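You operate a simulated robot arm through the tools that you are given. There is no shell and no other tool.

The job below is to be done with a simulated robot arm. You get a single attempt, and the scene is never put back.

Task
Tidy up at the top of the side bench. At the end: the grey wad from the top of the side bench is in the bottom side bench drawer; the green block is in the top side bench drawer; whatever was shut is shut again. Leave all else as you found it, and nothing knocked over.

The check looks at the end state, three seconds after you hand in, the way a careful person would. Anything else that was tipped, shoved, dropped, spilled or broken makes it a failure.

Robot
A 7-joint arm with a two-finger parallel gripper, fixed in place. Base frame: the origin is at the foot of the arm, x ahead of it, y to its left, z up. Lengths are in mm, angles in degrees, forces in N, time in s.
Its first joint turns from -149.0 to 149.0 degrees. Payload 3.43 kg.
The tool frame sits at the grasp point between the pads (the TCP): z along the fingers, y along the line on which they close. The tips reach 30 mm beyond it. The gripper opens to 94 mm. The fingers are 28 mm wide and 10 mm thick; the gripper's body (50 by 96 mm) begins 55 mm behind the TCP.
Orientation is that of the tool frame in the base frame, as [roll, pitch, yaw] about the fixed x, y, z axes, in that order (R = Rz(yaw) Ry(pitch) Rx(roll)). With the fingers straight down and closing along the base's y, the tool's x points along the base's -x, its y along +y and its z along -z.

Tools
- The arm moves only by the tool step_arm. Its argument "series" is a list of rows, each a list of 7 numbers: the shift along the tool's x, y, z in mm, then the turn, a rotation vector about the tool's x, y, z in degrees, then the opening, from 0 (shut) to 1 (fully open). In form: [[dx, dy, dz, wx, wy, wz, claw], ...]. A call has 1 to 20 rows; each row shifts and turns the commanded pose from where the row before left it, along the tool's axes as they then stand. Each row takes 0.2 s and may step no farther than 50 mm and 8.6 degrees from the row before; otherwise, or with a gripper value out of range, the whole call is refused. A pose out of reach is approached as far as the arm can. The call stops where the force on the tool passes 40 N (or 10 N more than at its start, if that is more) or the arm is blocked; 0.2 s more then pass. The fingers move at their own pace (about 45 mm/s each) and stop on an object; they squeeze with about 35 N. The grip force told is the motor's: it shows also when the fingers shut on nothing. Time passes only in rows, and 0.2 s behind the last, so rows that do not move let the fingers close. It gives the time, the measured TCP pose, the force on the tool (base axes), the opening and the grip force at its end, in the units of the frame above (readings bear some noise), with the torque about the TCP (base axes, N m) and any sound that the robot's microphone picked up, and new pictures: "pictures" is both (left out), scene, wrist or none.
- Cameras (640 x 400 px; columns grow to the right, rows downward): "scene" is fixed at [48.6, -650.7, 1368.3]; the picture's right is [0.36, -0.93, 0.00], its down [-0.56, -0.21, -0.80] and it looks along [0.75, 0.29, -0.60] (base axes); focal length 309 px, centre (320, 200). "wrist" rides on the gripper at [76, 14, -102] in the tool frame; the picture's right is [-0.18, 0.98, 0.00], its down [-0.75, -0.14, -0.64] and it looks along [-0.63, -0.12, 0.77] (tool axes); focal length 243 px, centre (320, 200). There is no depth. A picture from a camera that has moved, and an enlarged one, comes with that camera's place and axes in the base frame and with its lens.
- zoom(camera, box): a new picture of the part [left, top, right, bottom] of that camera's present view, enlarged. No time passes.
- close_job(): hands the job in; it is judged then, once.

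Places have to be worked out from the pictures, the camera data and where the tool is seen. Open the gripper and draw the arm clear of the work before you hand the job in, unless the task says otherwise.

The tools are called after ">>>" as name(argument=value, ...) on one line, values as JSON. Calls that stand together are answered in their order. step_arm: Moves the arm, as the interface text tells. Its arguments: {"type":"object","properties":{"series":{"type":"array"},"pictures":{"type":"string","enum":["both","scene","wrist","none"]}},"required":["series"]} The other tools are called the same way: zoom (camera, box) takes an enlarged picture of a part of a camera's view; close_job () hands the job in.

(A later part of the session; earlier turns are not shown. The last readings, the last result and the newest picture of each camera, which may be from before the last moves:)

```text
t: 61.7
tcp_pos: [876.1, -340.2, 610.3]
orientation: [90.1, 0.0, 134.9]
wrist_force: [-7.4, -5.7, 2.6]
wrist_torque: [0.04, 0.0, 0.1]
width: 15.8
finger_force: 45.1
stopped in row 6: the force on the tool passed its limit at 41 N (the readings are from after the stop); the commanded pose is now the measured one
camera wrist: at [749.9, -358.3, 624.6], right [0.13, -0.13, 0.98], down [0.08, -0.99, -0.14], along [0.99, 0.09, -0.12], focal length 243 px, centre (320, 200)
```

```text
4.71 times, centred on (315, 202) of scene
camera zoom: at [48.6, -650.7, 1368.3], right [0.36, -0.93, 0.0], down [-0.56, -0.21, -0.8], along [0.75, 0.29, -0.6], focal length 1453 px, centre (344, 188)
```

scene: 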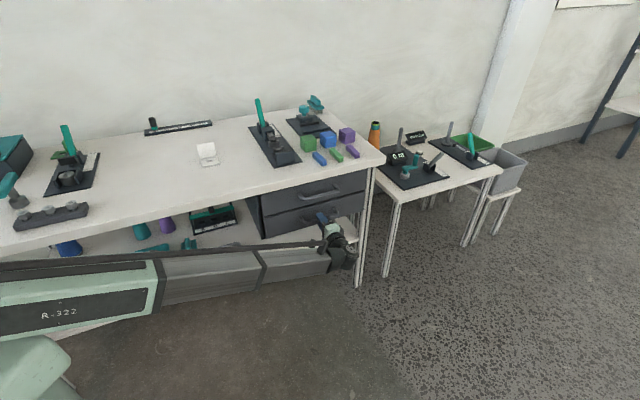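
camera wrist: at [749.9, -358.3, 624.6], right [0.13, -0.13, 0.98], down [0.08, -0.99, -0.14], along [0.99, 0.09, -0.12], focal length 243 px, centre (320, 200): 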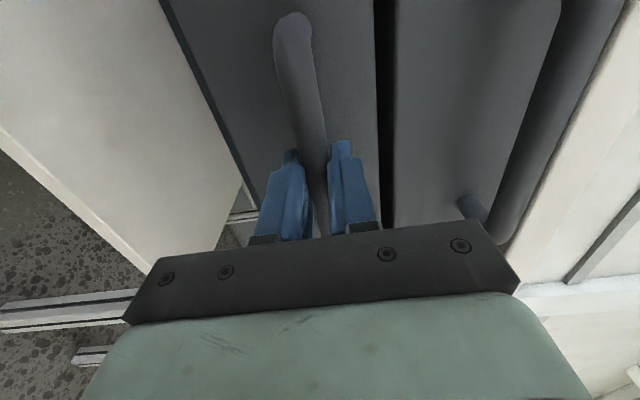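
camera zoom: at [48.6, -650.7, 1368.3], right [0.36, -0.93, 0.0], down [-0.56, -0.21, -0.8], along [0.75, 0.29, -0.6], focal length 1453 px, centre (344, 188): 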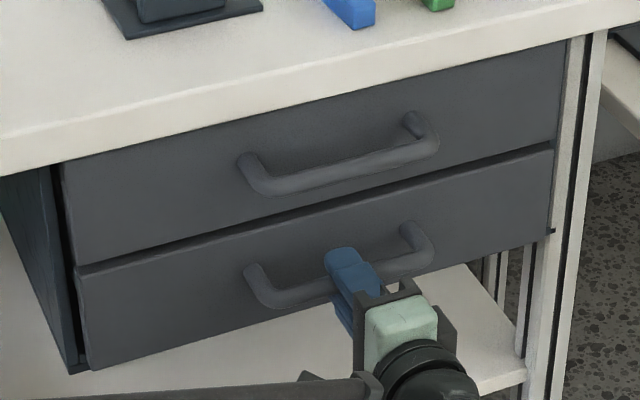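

The bottom drawer is shut against its stop and looks just as it did at the start. I'll release, back off 60 mm, and rise about 101 mm to the top handle.

>>> step_arm(series=[[0, 0, 0, 0, 0, 0, 0.6], [0, 0, 0, 0, 0, 0, 0.6], [0, 0, 0, 0, 0, 0, 0.6], [0, 0, -30, 0, 0, 0, 0.6], [0, 0, -30, 0, 0, 0, 0.6], [0, 34, 0, 0, 0, 0, 0.6], [0, 34, 0, 0, 0, 0, 0.6], [0, 33, 0, 0, 0, 0, 0.6], [0, 0, 0, 0, 0, 0, 0.6]])

>>> zoom(camera="scene", box=[250, 160, 380, 245])

```text
t: 63.7
tcp_pos: [835.0, -381.3, 711.5]
orientation: [90.1, 0.0, 134.8]
wrist_force: [0.4, -0.9, 0.4]
wrist_torque: [0.02, 0.02, 0.01]
width: 56.2
finger_force: 0.1
camera wrist: at [708.9, -399.7, 727.2], right [0.13, -0.13, 0.98], down [0.08, -0.99, -0.14], along [0.99, 0.09, -0.12], focal length 243 px, centre (320, 200)
```

scene: 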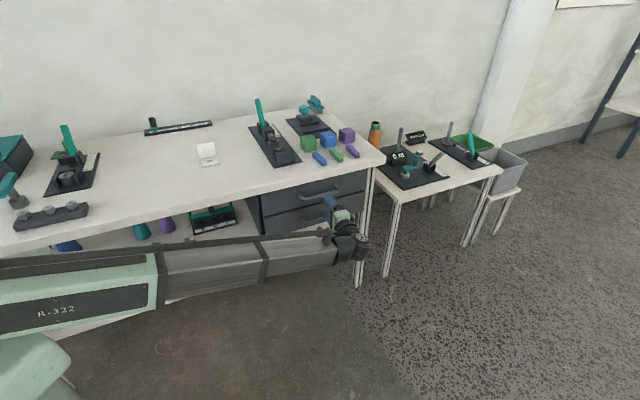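
wrist: 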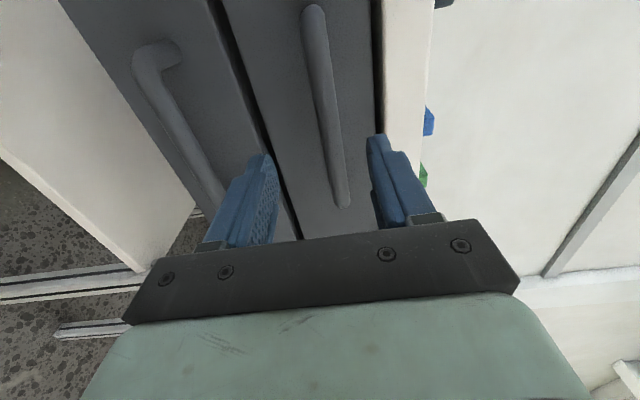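

```text
4.71 times, centred on (315, 202) of scene
camera zoom: at [48.6, -650.7, 1368.3], right [0.36, -0.93, 0.0], down [-0.56, -0.21, -0.8], along [0.75, 0.29, -0.6], focal length 1453 px, centre (344, 188)
```

zoom: 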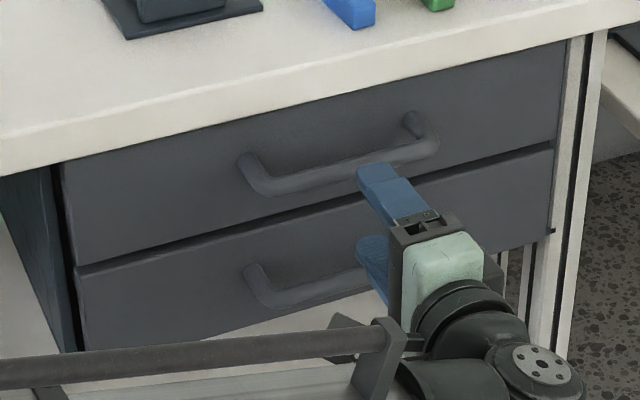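

The top bar works out at z≈720, so I'll raise 8 mm, advance, and grip.

>>> step_arm(series=[[0, 8, 0, 0, 0, 0, 0.6], [0, 0, 20, 0, 0, 0, 0.6], [0, 0, 20, 0, 0, 0, 0.6], [0, 0, 18, 0, 0, 0, 0.6], [0, 0, 0, 0, 0, 0, 0.6]])

```text
t: 64.9
tcp_pos: [876.2, -342.3, 718.9]
orientation: [90.1, 0.0, 134.9]
wrist_force: [1.0, 0.1, 1.1]
wrist_torque: [0.0, 0.0, -0.03]
width: 56.4
finger_force: 0.0
camera wrist: at [750.1, -359.4, 733.6], right [0.13, -0.13, 0.98], down [0.08, -0.99, -0.14], along [0.99, 0.09, -0.12], focal length 243 px, centre (320, 200)
```

scene: 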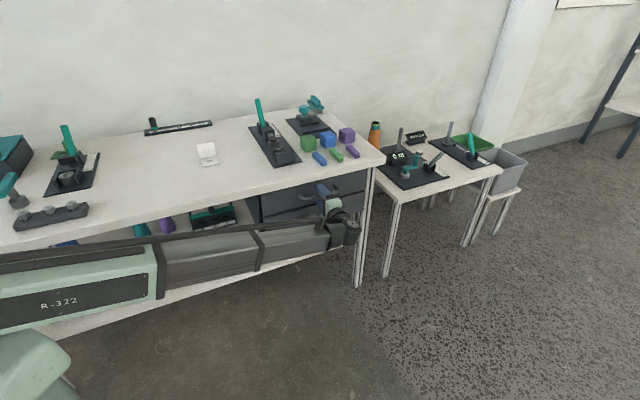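
wrist: 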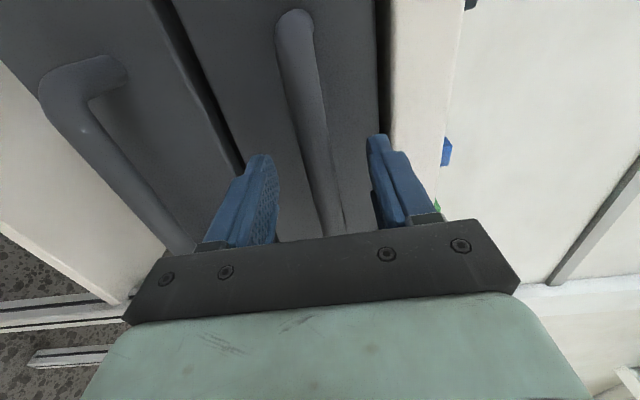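

The view now matches the bottom handle's gripped view, so alignment is good. I'll advance 4 mm and close.

>>> step_arm(series=[[0, 0, 4, 0, 0, 0, 0.6], [0, 0, 0, 0, 0, 0, 0], [0, 0, 0, 0, 0, 0, 0], [0, 0, 0, 0, 0, 0, 0], [0, 0, 0, 0, 0, 0, 0], [0, 0, 0, 0, 0, 0, 0]], pictures="wrist")

```text
t: 66.3
tcp_pos: [877.7, -339.1, 719.9]
orientation: [90.0, 0.1, 134.7]
wrist_force: [-9.4, -10.8, 11.6]
wrist_torque: [0.16, -0.07, 0.37]
width: 15.9
finger_force: 45.1
camera wrist: at [751.4, -357.5, 734.4], right [0.13, -0.13, 0.98], down [0.08, -0.99, -0.14], along [0.99, 0.09, -0.12], focal length 243 px, centre (320, 200)
```

wrist: 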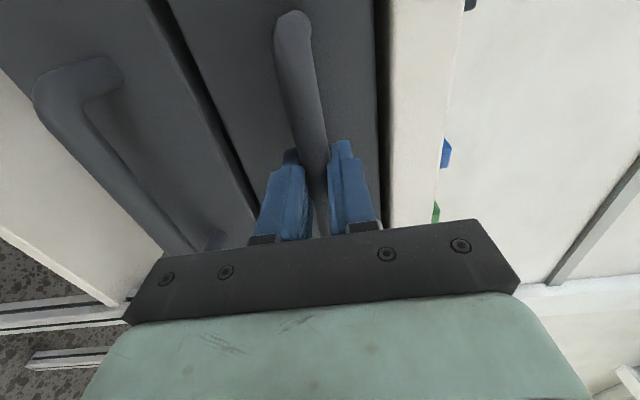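

Solid grip with small loads. I'll pull the top drawer out smoothly by about 220 mm.

>>> step_arm(series=[[0, 1, -6, 0, 0, 0, 0], [0, 0, -10, 0, 0, 0, 0], [0, 0, -14, 0, 0, 0, 0], [0, 0, -18, 0, 0, 0, 0], [0, 0, -20, 0, 0, 0, 0], [0, 0, -20, 0, 0, 0, 0], [0, 0, -20, 0, 0, 0, 0], [0, 0, -20, 0, 0, 0, 0], [0, 0, -20, 0, 0, 0, 0], [0, 0, -20, 0, 0, 0, 0], [0, 0, -20, 0, 0, 0, 0], [0, 0, -18, 0, 0, 0, 0], [0, 0, -10, 0, 0, 0, 0], [0, 0, -6, 0, 0, 0, 0], [0, 0, 0, 0, 0, 0, 0]])

>>> zoom(camera="scene", box=[240, 130, 410, 290])

```text
t: 69.5
tcp_pos: [722.2, -495.8, 720.0]
orientation: [90.2, 0.0, 134.6]
wrist_force: [9.0, -11.4, 9.4]
wrist_torque: [0.11, 0.01, -0.89]
width: 15.7
finger_force: 44.9
camera wrist: at [595.6, -513.0, 734.6], right [0.13, -0.13, 0.98], down [0.07, -0.99, -0.14], along [0.99, 0.09, -0.12], focal length 243 px, centre (320, 200)
```

scene: 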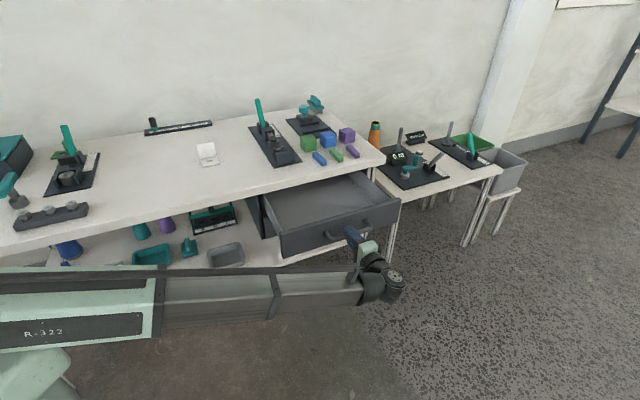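
wrist: 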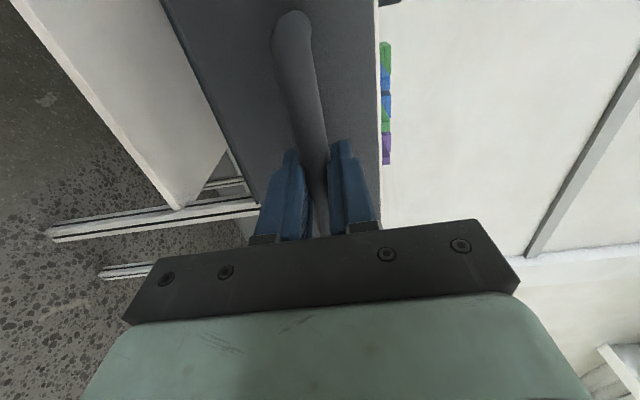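

```text
2.50 times, centred on (325, 210) of scene
camera zoom: at [48.6, -650.7, 1368.3], right [0.36, -0.93, 0.0], down [-0.56, -0.21, -0.8], along [0.75, 0.29, -0.6], focal length 772 px, centre (308, 175)
```

zoom: 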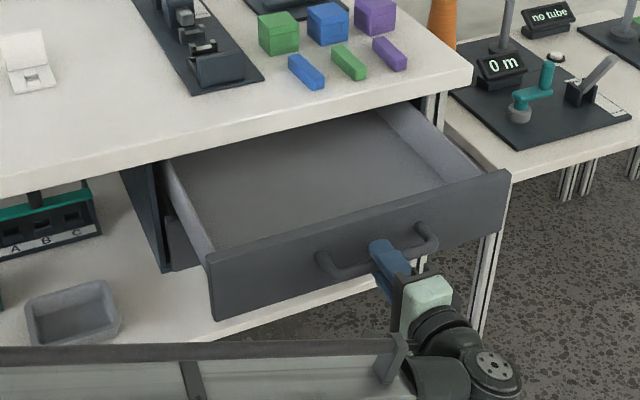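

The top drawer is open and empty. I'll release, back off, rise, and turn the tool down again.

>>> step_arm(series=[[0, 0, 0, 0, 0, 0, 0.6], [0, 0, 0, 0, 0, 0, 0.6], [0, 0, 0, 0, 0, 0, 0.6], [0, 0, -30, 0, 0, 0, 0.6], [0, 0, -40, 0, 0, 0, 0.6], [0, 43, 0, 0, 0, 0, 0.7], [0, 43, 0, 0, 0, 0, 0.7], [0, 43, 0, 0, 0, 0, 0.7], [0, 43, 0, 0, 0, 0, 0.7], [0, 43, 0, 0, 0, 0, 0.7], [0, 43, 0, 0, 0, 0, 0.7], [0, 43, 0, 0, 0, 0, 0.7], [0, 0, 0, 0, 0, 0, 0.7]], pictures="scene")

>>> step_arm(series=[[0, 0, 0, 8.5, 0, 0, 0.7], [0, 0, 0, 8.5, 0, 0, 0.7], [0, 0, 0, 8.5, 0, 0, 0.7], [0, 0, 0, 8.5, 0, 0, 0.7], [0, 0, 0, 8.5, 0, 0, 0.7], [0, 0, 0, 8.5, 0, 0, 0.7], [0, 0, 0, 8.5, 0, 0, 0.7], [0, 0, 0, 8.5, 0, 0, 0.7], [0, 0, 0, 8.5, 0, 0, 0.7], [0, 0, 0, 8.5, 0, 0, 0.7], [0, 0, 0, 5, 0, 0, 0.7], [0, 0, 0, 0, 0, 0, 0.7]], pictures="none")

```text
t: 72.3
tcp_pos: [672.6, -542.7, 1021.2]
orientation: [90.0, 0.0, 134.9]
wrist_force: [0.5, -0.4, 0.2]
wrist_torque: [0.0, -0.03, 0.0]
width: 66.0
finger_force: 0.1
```

scene: 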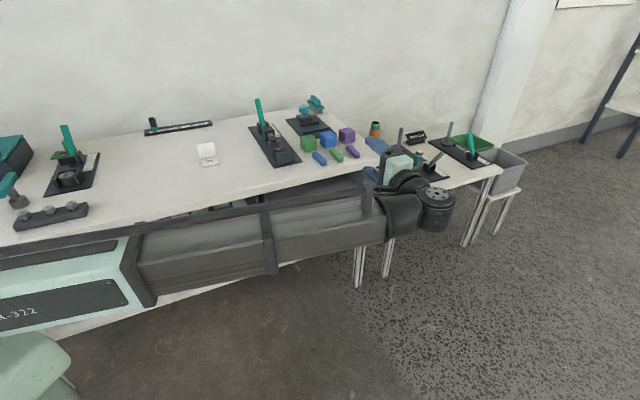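

```text
t: 74.9
tcp_pos: [671.6, -544.8, 1021.2]
orientation: [-179.8, 0.1, 134.9]
wrist_force: [0.1, -0.1, 0.1]
wrist_torque: [0.02, 0.01, 0.0]
width: 65.8
finger_force: 0.1
```

Tool down again. I'll travel to the left of the green block (about (950,-120)) and tilt 35° toward it, since it lies beyond tool-down reach.

>>> step_arm(series=[[8.6, 41.4, 0, 0, 0, 0, 0.75], [8.6, 41.4, 0, 0, 0, 0, 0.75], [8.6, 41.4, 0, 0, 0, 0, 0.75], [8.6, 41.4, 0, 0, 0, 0, 0.75], [8.6, 41.4, 0, 0, 0, 0, 0.75], [8.6, 41.4, 0, 0, 0, 0, 0.75], [8.6, 41.4, 0, 0, 0, 0, 0.75], [8.6, 41.4, 0, 0, 0, 0, 0.75], [8.6, 41.4, 0, 0, 0, 0, 0.75], [8.6, 41.4, 0, 0, 0, 0, 0.75], [8.6, 41.4, 0, 0, 0, 0, 0.75], [8.6, 41.4, 0, 0, 0, 0, 0.75], [0, 0, 0, 0, -8.5, 0, 0.75], [0, 0, 0, 0, -8.5, 0, 0.75], [0, 0, 0, 0, -8.5, 0, 0.75], [0, 0, 0, 0, -8.5, 0, 0.75], [0, 0, 0, 0, -1, 0, 0.75], [0, 0, 0, 0, 0, 0, 0.75]])

```text
t: 78.7
tcp_pos: [951.5, -120.5, 1019.5]
orientation: [-179.9, 35.2, 135.0]
wrist_force: [0.4, -0.1, 0.0]
wrist_torque: [-0.01, 0.01, -0.02]
width: 70.6
finger_force: 0.2
camera wrist: at [875.7, -23.6, 1060.1], right [0.8, 0.59, 0.1], down [0.08, -0.27, 0.96], along [0.59, -0.76, -0.26], focal length 243 px, centre (320, 200)
```

scene: 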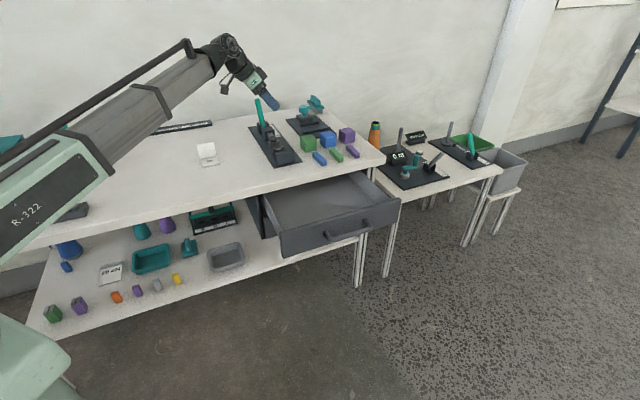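
wrist: 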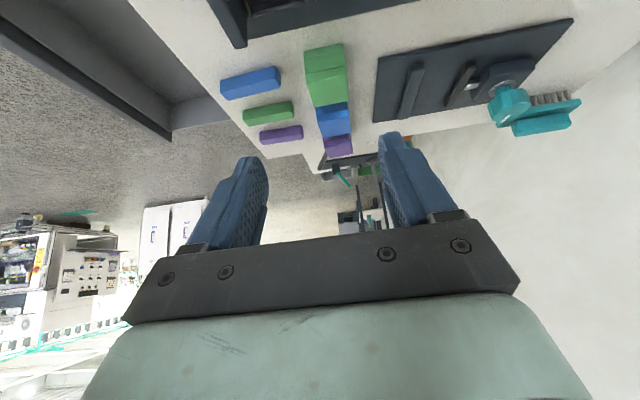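

The tilt works and the blocks are in plain view. I'll zoom to fix the green block's corners from here.

>>> zoom(camera="wrist", box=[210, 30, 370, 160])

>>> zoom(camera="scene", box=[240, 90, 360, 170])

```text
3.08 times, centred on (290, 95) of wrist
camera zoom: at [875.7, -23.6, 1060.1], right [0.8, 0.59, 0.1], down [0.08, -0.27, 0.96], along [0.59, -0.76, -0.26], focal length 746 px, centre (412, 523)
```

zoom: 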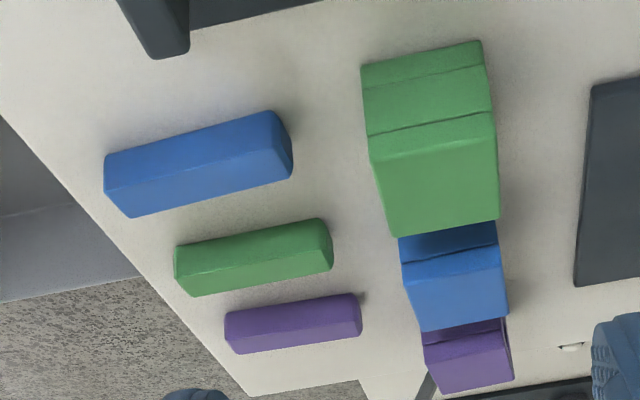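

```text
5.00 times, centred on (300, 130) of scene
camera zoom: at [48.6, -650.7, 1368.3], right [0.36, -0.93, 0.0], down [-0.56, -0.21, -0.8], along [0.75, 0.29, -0.6], focal length 1544 px, centre (420, 550)
```

zoom: 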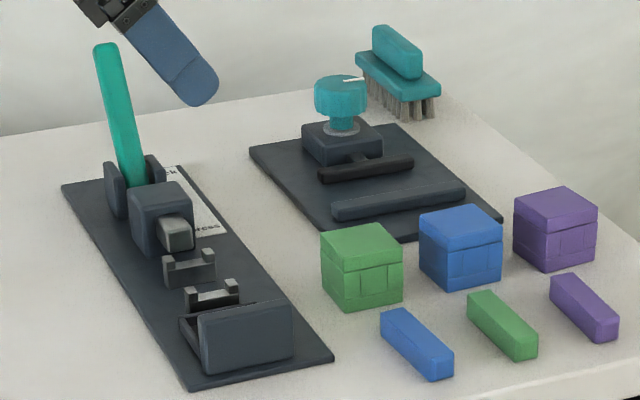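

The green block's left face is at e≈877, n from 573 to 622 (centre about (1060,-215)), squared to the bench, with clear gaps to the neighbours. I'll move above it, staying high.

>>> step_arm(series=[[-19.75, 2.5, 32.3, 0, 0, 0, 0.75], [-19.75, 2.5, 32.3, 0, 0, 0, 0.75], [-19.75, 2.5, 32.3, 0, 0, 0, 0.75], [-19.75, 2.5, 32.3, 0, 0, 0, 0.75], [0, 0, 0, 0, 0, 0, 0.75]])

>>> zoom(camera="scene", box=[240, 80, 380, 170])

```text
t: 79.9
tcp_pos: [1057.3, -212.6, 958.2]
orientation: [-179.9, 34.9, 135.0]
wrist_force: [0.0, 0.3, -0.1]
wrist_torque: [0.01, -0.02, -0.02]
width: 70.4
finger_force: 0.1
camera wrist: at [982.6, -115.9, 998.5], right [0.8, 0.59, 0.1], down [0.08, -0.27, 0.96], along [0.59, -0.76, -0.27], focal length 243 px, centre (320, 200)
```

scene: 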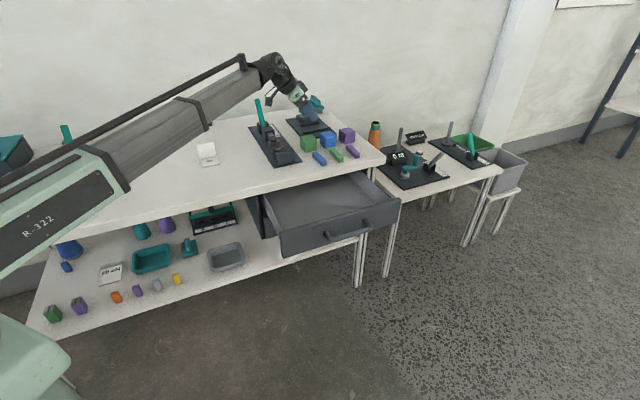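
wrist: 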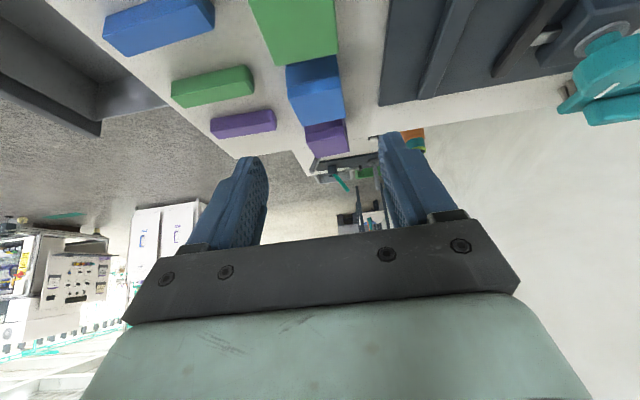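

```text
4.44 times, centred on (310, 125) of scene
camera zoom: at [48.6, -650.7, 1368.3], right [0.36, -0.93, 0.0], down [-0.56, -0.21, -0.8], along [0.75, 0.29, -0.6], focal length 1372 px, centre (364, 533)
```

zoom: 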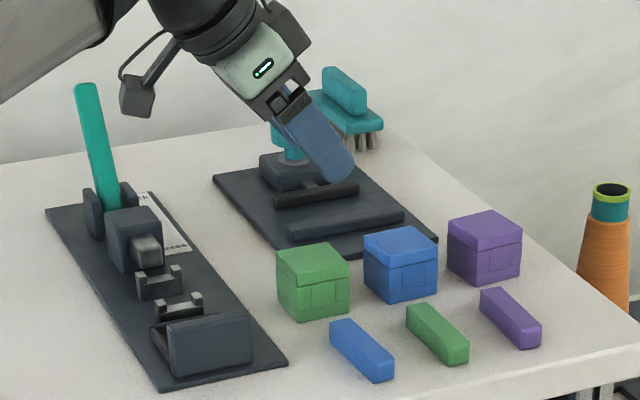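

Right above the block (n≈597, e≈898), and the camera bracket clears the cradles and ram by about 30 mm. I'll descend vertically 85 mm and check.

>>> step_arm(series=[[17.2, 0, 24.6, 0, 0, 0, 0.75], [17.2, 0, 24.6, 0, 0, 0, 0.75], [14.3, 0, 20.5, 0, 0, 0, 0.75], [0, 0, 0, 0, 0, 0, 0.75]])

>>> zoom(camera="scene", box=[250, 90, 370, 170])

```text
t: 80.9
tcp_pos: [1055.1, -211.8, 875.1]
orientation: [-179.9, 35.0, 134.9]
wrist_force: [0.3, 0.7, 0.1]
wrist_torque: [-0.03, 0.0, 0.01]
width: 70.9
finger_force: 0.1
camera wrist: at [981.6, -114.9, 914.9], right [0.8, 0.59, 0.1], down [0.08, -0.27, 0.96], along [0.59, -0.76, -0.27], focal length 243 px, centre (320, 200)
```

scene: 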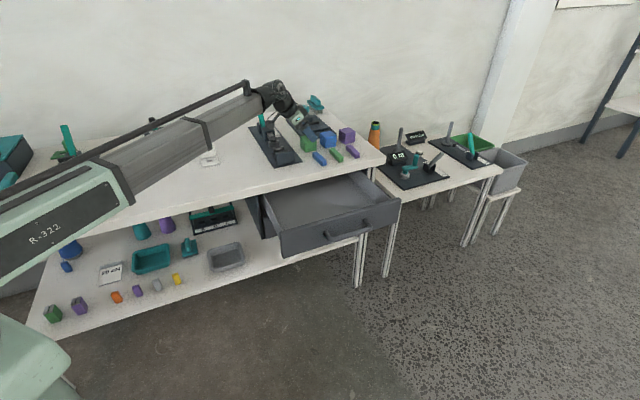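
wrist: 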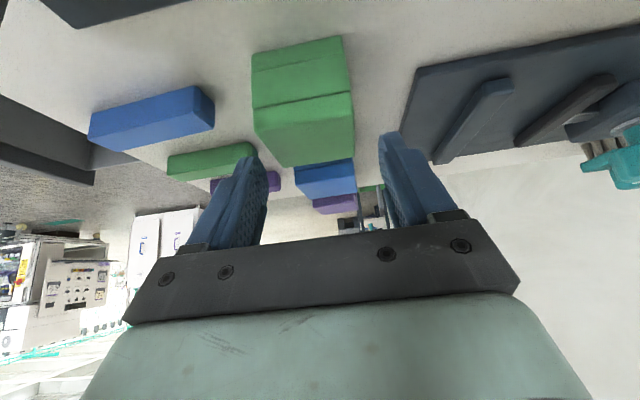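

```text
5.00 times, centred on (310, 130) of scene
camera zoom: at [48.6, -650.7, 1368.3], right [0.36, -0.93, 0.0], down [-0.56, -0.21, -0.8], along [0.75, 0.29, -0.6], focal length 1544 px, centre (370, 550)
```

zoom: 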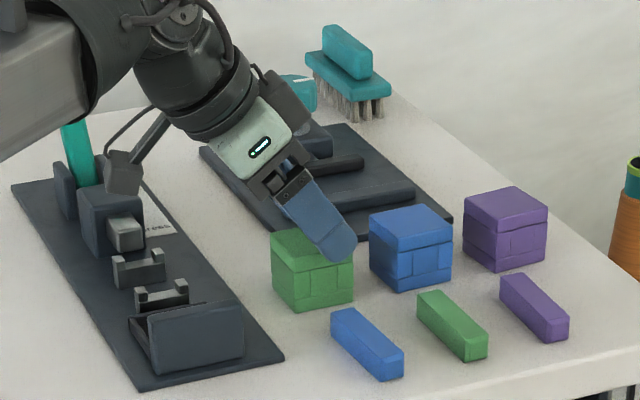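

The block lies between the fingers' planes and the camera is clear of the press. I'll descend the last 31 mm in small steps.

>>> step_arm(series=[[6.9, 1, 9.8, 0, 0, 0, 0.75], [5.7, 0, 8.2, 0, 0, 0, 0.75], [5.2, 0, 7.4, 0, 0, 0, 0.75], [0, 0, 0, 0, 0, 0, 0.75]])

>>> zoom(camera="scene", box=[250, 90, 370, 170])

```text
t: 81.9
tcp_pos: [1057.4, -211.1, 843.5]
orientation: [-179.8, 35.0, 135.1]
wrist_force: [0.7, 0.0, 0.0]
wrist_torque: [-0.01, 0.0, -0.01]
width: 70.5
finger_force: 0.1
camera wrist: at [982.1, -115.0, 883.0], right [0.8, 0.59, 0.1], down [0.08, -0.27, 0.96], along [0.59, -0.76, -0.27], focal length 243 px, centre (320, 200)
```

scene: 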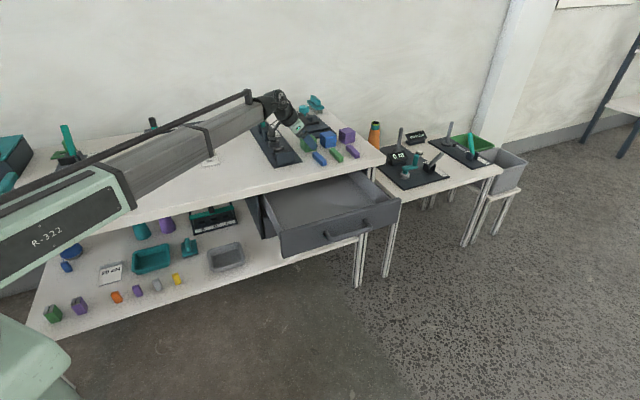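
wrist: 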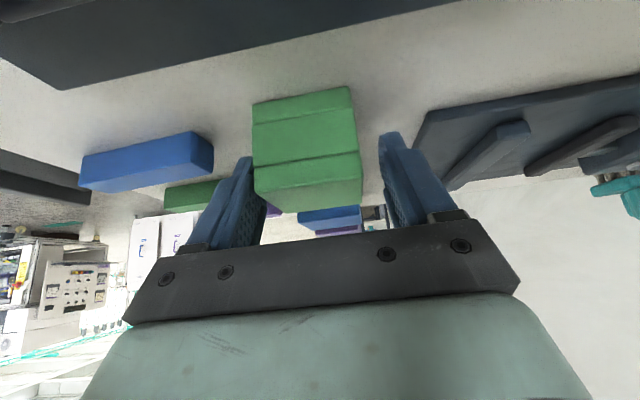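

```text
5.00 times, centred on (310, 130) of scene
camera zoom: at [48.6, -650.7, 1368.3], right [0.36, -0.93, 0.0], down [-0.56, -0.21, -0.8], along [0.75, 0.29, -0.6], focal length 1544 px, centre (370, 550)
```

zoom: 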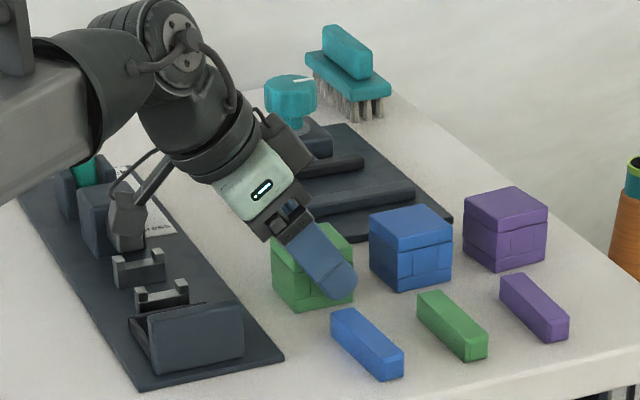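

Both fingers flank the block with nothing touching. I'll close on it.

>>> step_arm(series=[[0, 0, 0, 0, 0, 0, 0], [0, 0, 0, 0, 0, 0, 0], [0, 0, 0, 0, 0, 0, 0], [0, 0, 0, 0, 0, 0, 0], [0, 0, 0, 0, 0, 0, 0]])

>>> zoom(camera="scene", box=[250, 90, 370, 170])

```text
t: 83.1
tcp_pos: [1056.6, -211.6, 842.9]
orientation: [-179.8, 35.0, 135.0]
wrist_force: [-0.7, -0.3, 0.7]
wrist_torque: [-0.07, -0.03, 0.02]
width: 54.2
finger_force: 35.1
camera wrist: at [982.2, -114.9, 883.1], right [0.8, 0.59, 0.1], down [0.08, -0.27, 0.96], along [0.59, -0.76, -0.27], focal length 243 px, centre (320, 200)
```

scene: 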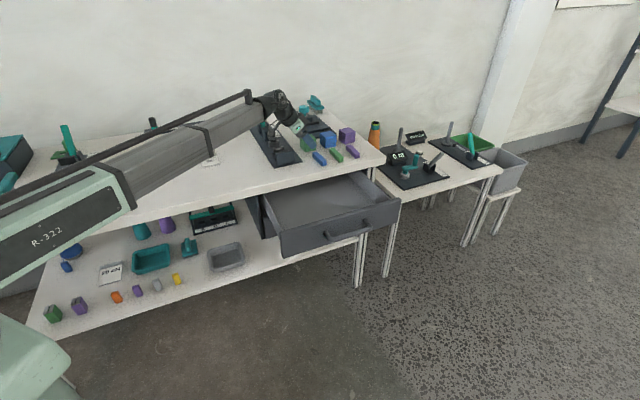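
wrist: 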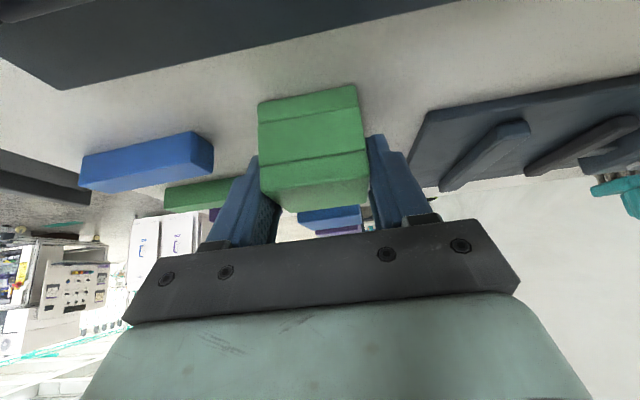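

```text
5.00 times, centred on (310, 130) of scene
camera zoom: at [48.6, -650.7, 1368.3], right [0.36, -0.93, 0.0], down [-0.56, -0.21, -0.8], along [0.75, 0.29, -0.6], focal length 1544 px, centre (370, 550)
```

zoom: 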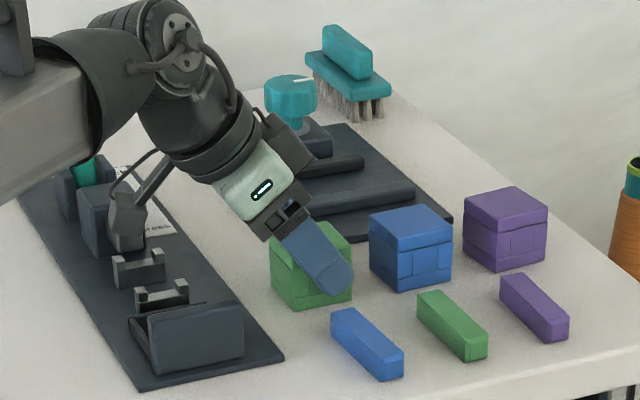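

Gripped at 54 mm with 35 N. I'll lift straight up and check.

>>> step_arm(series=[[-5.7, 0, -8.2, 0, 0, 0, 0], [-14.3, 0, -20.5, 0, 0, 0, 0], [-22.9, 0, -32.8, 0, 0, 0, 0], [-22.9, 0, -32.8, 0, 0, 0, 0], [-14.3, 0, -20.5, 0, 0, 0, 0], [0, 0, 0, 0, 0, 0, 0]])

>>> zoom(camera="scene", box=[250, 80, 380, 170])

```text
t: 84.5
tcp_pos: [1057.1, -209.5, 983.1]
orientation: [-179.7, 34.9, 135.0]
wrist_force: [-0.6, 0.6, -0.9]
wrist_torque: [-0.01, 0.0, 0.01]
width: 53.9
finger_force: 35.1
camera wrist: at [982.7, -112.8, 1023.5], right [0.8, 0.59, 0.1], down [0.08, -0.27, 0.96], along [0.59, -0.76, -0.27], focal length 243 px, centre (320, 200)
```

scene: 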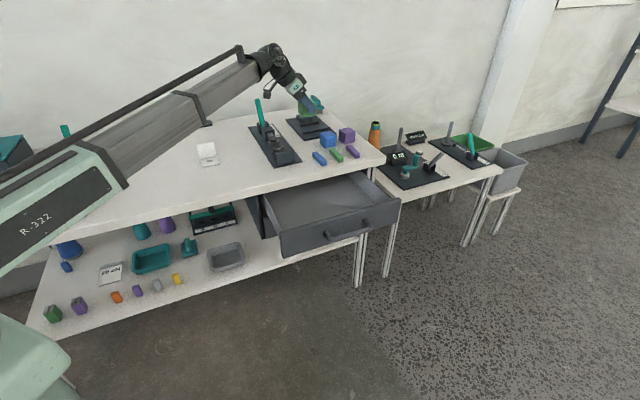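
wrist: 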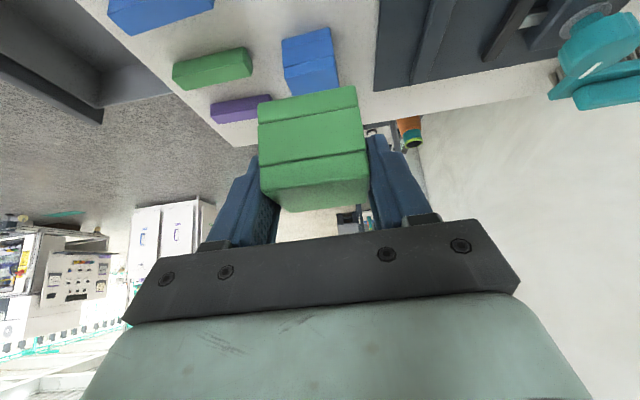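

```text
4.44 times, centred on (315, 125) of scene
camera zoom: at [48.6, -650.7, 1368.3], right [0.36, -0.93, 0.0], down [-0.56, -0.21, -0.8], along [0.75, 0.29, -0.6], focal length 1372 px, centre (342, 533)
```

zoom: 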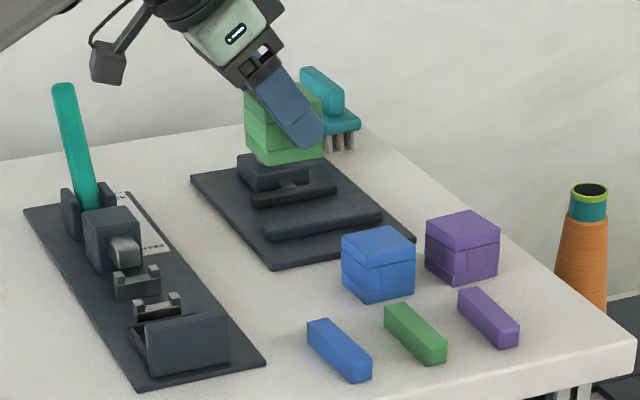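

The block is up cleanly and all its neighbours are undisturbed. I'll carry it, keeping the tilt so it stays upright, to above the open drawer at n≈310, e≈875.

>>> step_arm(series=[[2.4, -41.3, -1.6, 0, 0, 0, 0], [2.4, -41.3, -1.6, 0, 0, 0, 0], [2.4, -41.3, -1.6, 0, 0, 0, 0], [2.4, -41.3, -1.6, 0, 0, 0, 0], [2.4, -41.3, -1.6, 0, 0, 0, 0], [2.4, -41.3, -1.6, 0, 0, 0, 0], [2.4, -41.3, -1.6, 0, 0, 0, 0], [0, 0, 0, 0, 0, 0, 0], [21.2, 0, 30.3, 0, 0, 0, 0], [21.2, 0, 30.3, 0, 0, 0, 0], [21.2, 0, 30.3, 0, 0, 0, 0], [0, 0, 0, 0, 0, 0, 0]])

>>> zoom(camera="scene", box=[230, 110, 420, 270])

```text
t: 87.1
tcp_pos: [836.7, -401.9, 870.5]
orientation: [-179.9, 34.9, 135.0]
wrist_force: [-0.4, 0.7, -0.9]
wrist_torque: [0.01, 0.03, 0.05]
width: 53.8
finger_force: 34.9
camera wrist: at [761.7, -305.8, 910.7], right [0.8, 0.59, 0.1], down [0.08, -0.27, 0.96], along [0.59, -0.76, -0.27], focal length 243 px, centre (320, 200)
```

scene: 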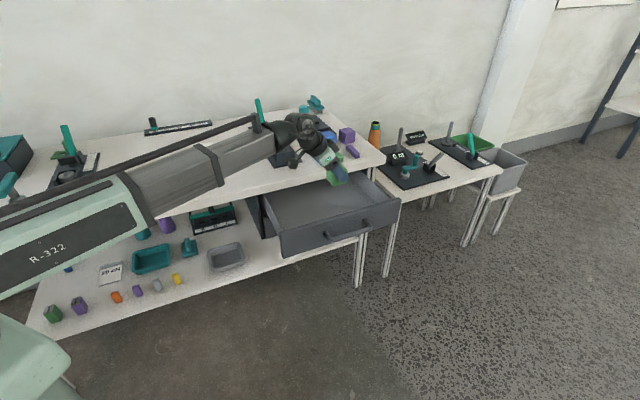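
wrist: 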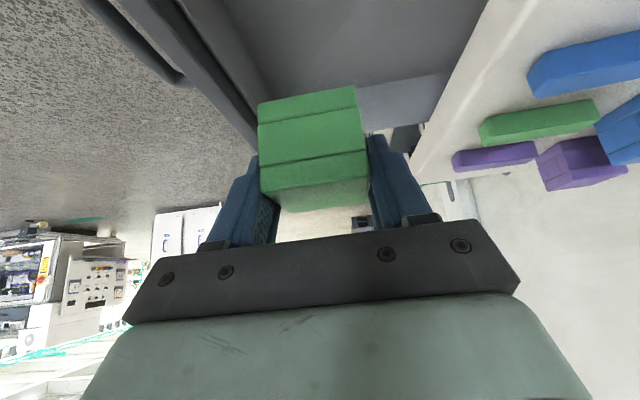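

```text
2.50 times, centred on (325, 190) of scene
camera zoom: at [48.6, -650.7, 1368.3], right [0.36, -0.93, 0.0], down [-0.56, -0.21, -0.8], along [0.75, 0.29, -0.6], focal length 772 px, centre (308, 225)
```

zoom: 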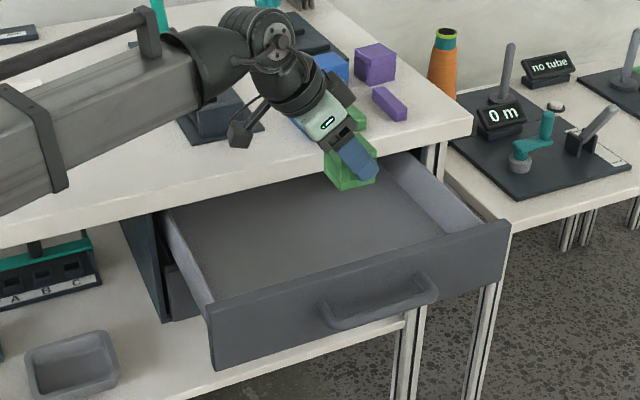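

Well placed over the drawer. I'll descend to about z=760.

>>> step_arm(series=[[21.2, 0, 30.3, 0, 0, 0, 0], [21.2, 0, 30.3, 0, 0, 0, 0], [21.2, 0, 30.3, 0, 0, 0, 0], [0, 0, 0, 0, 0, 0, 0]])

>>> zoom(camera="scene", box=[230, 110, 420, 270])

```text
t: 88.1
tcp_pos: [836.7, -400.4, 762.9]
orientation: [-179.8, 35.0, 135.0]
wrist_force: [0.3, -0.3, -0.8]
wrist_torque: [-0.04, -0.01, -0.01]
width: 54.1
finger_force: 35.1
camera wrist: at [761.5, -304.3, 802.0], right [0.8, 0.59, 0.1], down [0.08, -0.27, 0.96], along [0.59, -0.76, -0.27], focal length 243 px, centre (320, 200)
```

scene: 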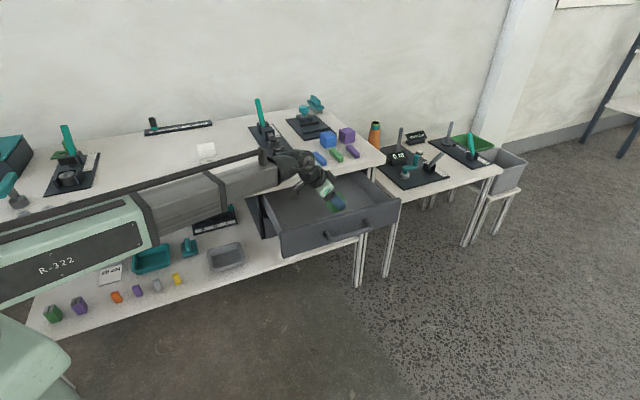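
wrist: 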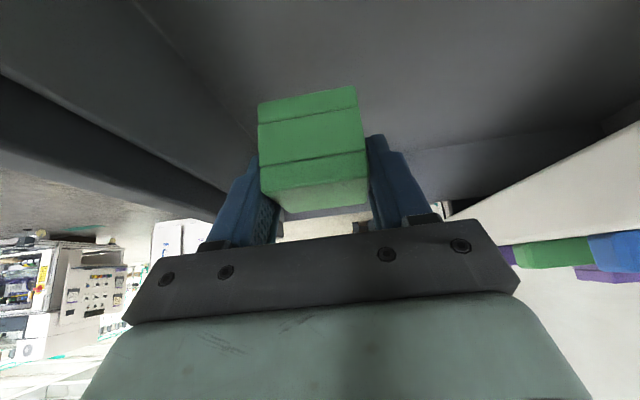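

```text
2.50 times, centred on (325, 190) of scene
camera zoom: at [48.6, -650.7, 1368.3], right [0.36, -0.93, 0.0], down [-0.56, -0.21, -0.8], along [0.75, 0.29, -0.6], focal length 772 px, centre (308, 225)
```

zoom: 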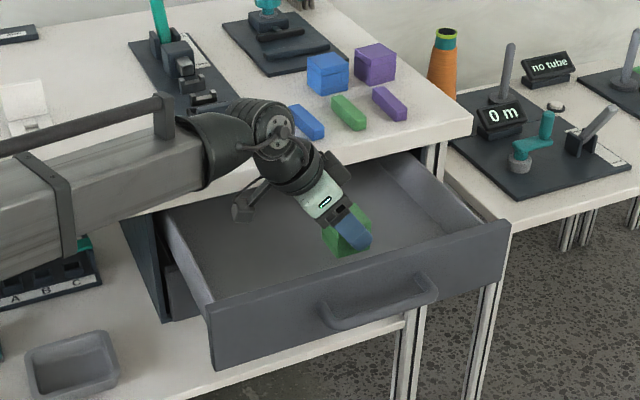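

Clear of the drawer walls and bench. I'll continue down in small steps.

>>> step_arm(series=[[4.6, 0, 6.6, 0, 0, 0, 0], [4.6, 0, 6.6, 0, 0, 0, 0], [4.6, 0, 6.6, 0, 0, 0, 0], [2.9, 0, 4.1, 0, 0, 0, 0], [0, 0, 0, 0, 0, 0, 0]])

>>> zoom(camera="scene", box=[280, 160, 370, 235])

```text
t: 89.3
tcp_pos: [836.9, -402.1, 732.0]
orientation: [-179.8, 35.0, 135.0]
wrist_force: [0.4, 0.0, -1.1]
wrist_torque: [-0.01, 0.0, 0.03]
width: 54.2
finger_force: 34.9
camera wrist: at [761.9, -305.2, 772.8], right [0.8, 0.59, 0.1], down [0.08, -0.27, 0.96], along [0.59, -0.76, -0.27], focal length 243 px, centre (320, 200)
```

scene: 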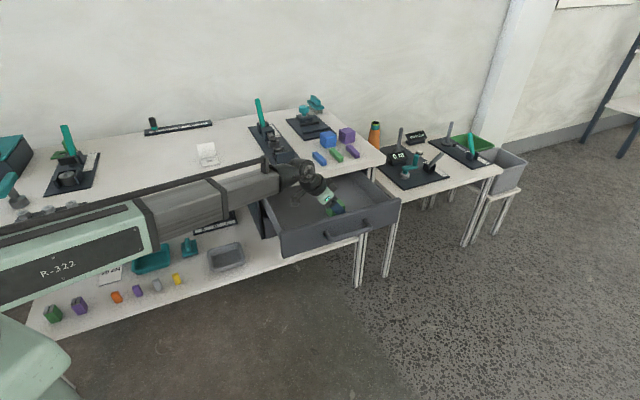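
wrist: 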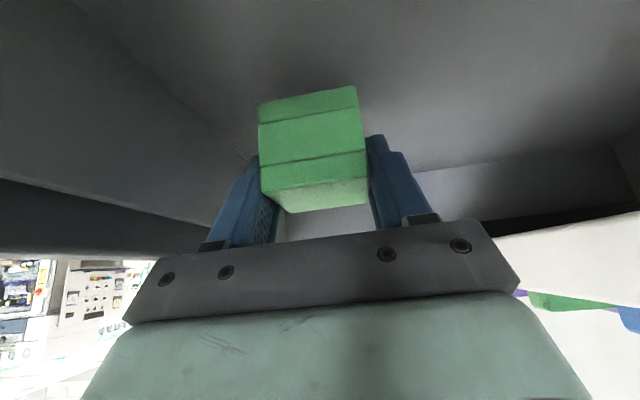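

```text
5.33 times, centred on (325, 198) of scene
camera zoom: at [48.6, -650.7, 1368.3], right [0.36, -0.93, 0.0], down [-0.56, -0.21, -0.8], along [0.75, 0.29, -0.6], focal length 1647 px, centre (293, 213)
```

zoom: 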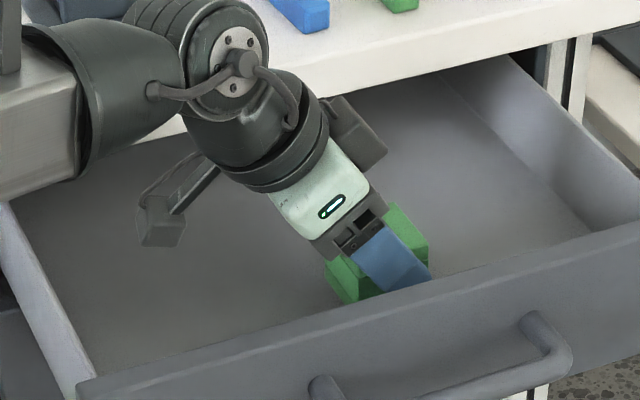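

No contact yet, so I'll go down 3 mm at a time.

>>> step_arm(series=[[1.7, 0, 2.5, 0, 0, 0, 0], [1.7, 0, 2.5, 0, 0, 0, 0], [1.7, 0, 2.5, 0, 0, 0, 0], [1.7, 0, 2.5, 0, 0, 0, 0], [0, 0, 0, 0, 0, 0, 0]], pictures="none")

```text
t: 90.5
tcp_pos: [836.5, -402.8, 719.7]
orientation: [-179.9, 35.0, 135.0]
wrist_force: [0.3, -0.1, -1.9]
wrist_torque: [-0.01, 0.01, 0.03]
width: 53.7
finger_force: 35.0
```

Still free at z≈720; continuing in 2 mm steps.

>>> step_arm(series=[[1.2, 0, 1.7, 0, 0, 0, 0], [1.2, 0, 1.7, 0, 0, 0, 0], [1.2, 0, 1.7, 0, 0, 0, 0], [1.2, 0, 1.7, 0, 0, 0, 0], [0, 0, 0, 0, 0, 0, 0]], pictures="both")

>>> zoom(camera="scene", box=[280, 160, 370, 235])

```text
t: 91.7
tcp_pos: [836.4, -401.6, 714.5]
orientation: [-180.0, 35.2, 135.0]
wrist_force: [-3.1, 3.4, 26.7]
wrist_torque: [0.41, 0.5, 0.01]
width: 54.0
finger_force: 35.4
camera wrist: at [761.6, -305.0, 754.5], right [0.8, 0.59, 0.1], down [0.07, -0.27, 0.96], along [0.59, -0.76, -0.26], focal length 243 px, centre (320, 200)
```

scene: 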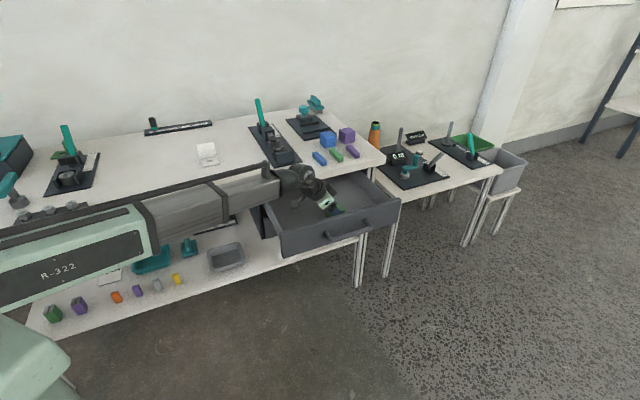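
wrist: 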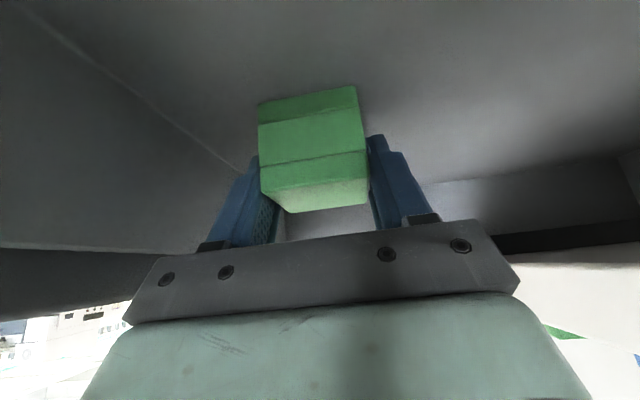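

```text
5.33 times, centred on (325, 198) of scene
camera zoom: at [48.6, -650.7, 1368.3], right [0.36, -0.93, 0.0], down [-0.56, -0.21, -0.8], along [0.75, 0.29, -0.6], focal length 1647 px, centre (293, 213)
```

zoom: 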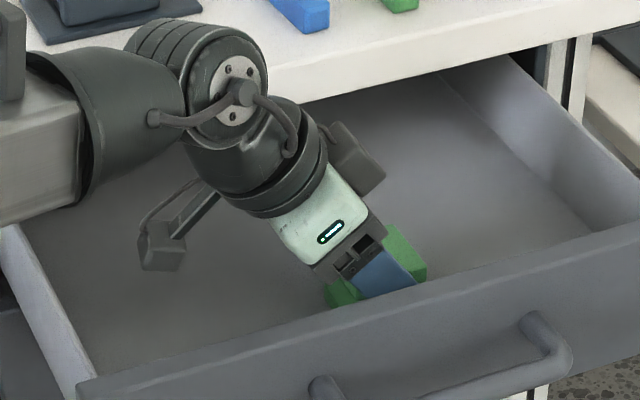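

The block has touched down on the drawer floor (27 N upward). I'll ease off 1 mm, open the fingers, and look.

>>> step_arm(series=[[-0.6, 0, -0.9, 0, 0, 0, 0], [0, 0, 0, 0, 0, 0, 0.75], [0, 0, 0, 0, 0, 0, 0.75], [0, 0, 0, 0, 0, 0, 0.75]])

```text
t: 92.7
tcp_pos: [836.0, -401.5, 713.2]
orientation: [-179.9, 35.0, 135.0]
wrist_force: [-0.1, -0.7, 0.2]
wrist_torque: [0.03, -0.06, 0.0]
width: 70.7
finger_force: 0.0
camera wrist: at [761.7, -304.9, 753.7], right [0.8, 0.59, 0.1], down [0.08, -0.27, 0.96], along [0.59, -0.76, -0.27], focal length 243 px, centre (320, 200)
```

scene: 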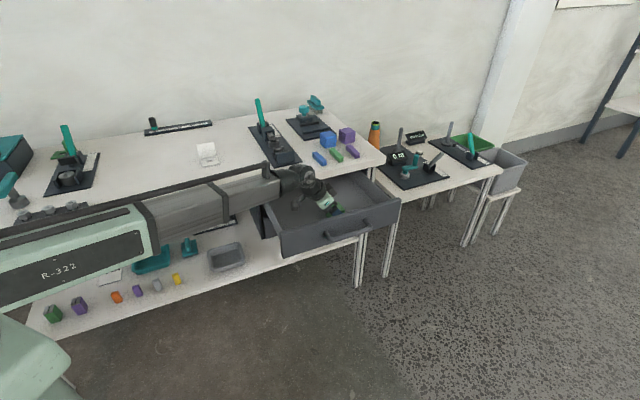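
wrist: 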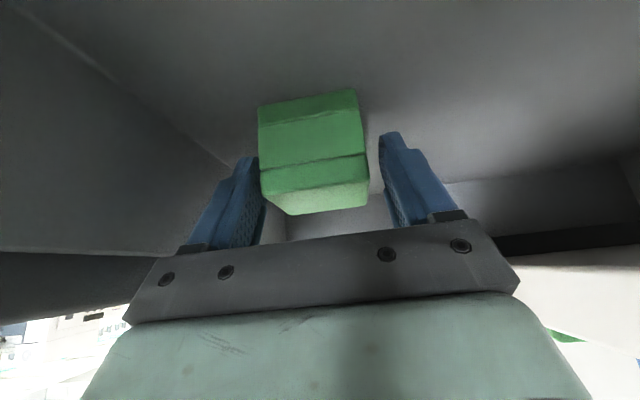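

The block stands free and upright between the fingers. I'll rise straight up out of the drawer.

>>> step_arm(series=[[-8.6, 0, -12.3, 0, 0, 0, 0.75], [-14.3, 0, -20.5, 0, 0, 0, 0.75], [-22.9, 0, -32.8, 0, 0, 0, 0.75], [-22.9, 0, -32.8, 0, 0, 0, 0.75], [-22.9, 0, -32.8, 0, 0, 0, 0.75], [-22.9, 0, -32.8, 0, 0, 0, 0.75], [0, 0, 0, 0, 0, 0, 0.75]])

>>> zoom(camera="scene", box=[230, 110, 420, 270])

```text
t: 94.3
tcp_pos: [835.6, -400.3, 914.5]
orientation: [-179.8, 35.0, 135.1]
wrist_force: [-0.7, 0.0, 0.0]
wrist_torque: [-0.01, -0.01, 0.05]
width: 70.7
finger_force: 0.0
camera wrist: at [761.7, -304.1, 955.5], right [0.8, 0.59, 0.1], down [0.08, -0.27, 0.96], along [0.59, -0.76, -0.27], focal length 243 px, centre (320, 200)
```

scene: 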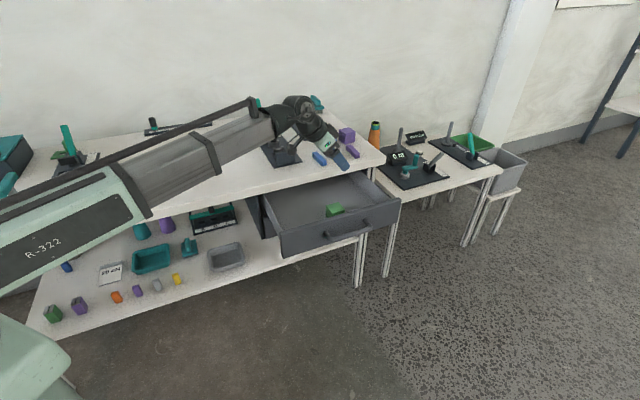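
wrist: 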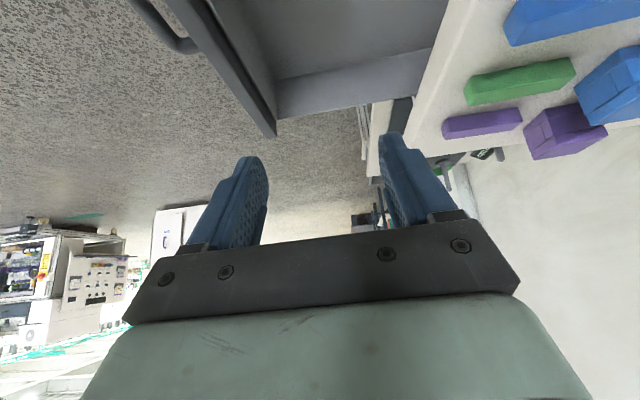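

```text
2.50 times, centred on (325, 190) of scene
camera zoom: at [48.6, -650.7, 1368.3], right [0.36, -0.93, 0.0], down [-0.56, -0.21, -0.8], along [0.75, 0.29, -0.6], focal length 772 px, centre (308, 225)
```

zoom: 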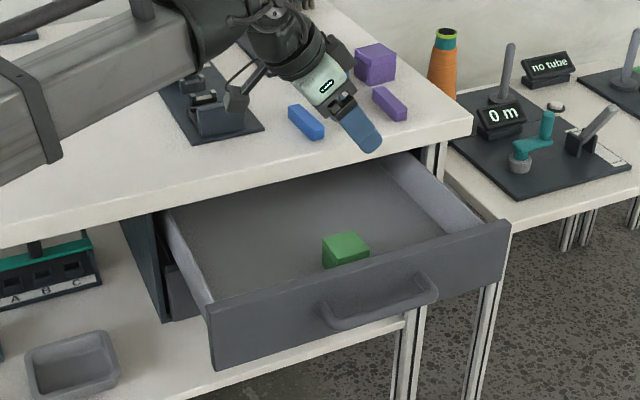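

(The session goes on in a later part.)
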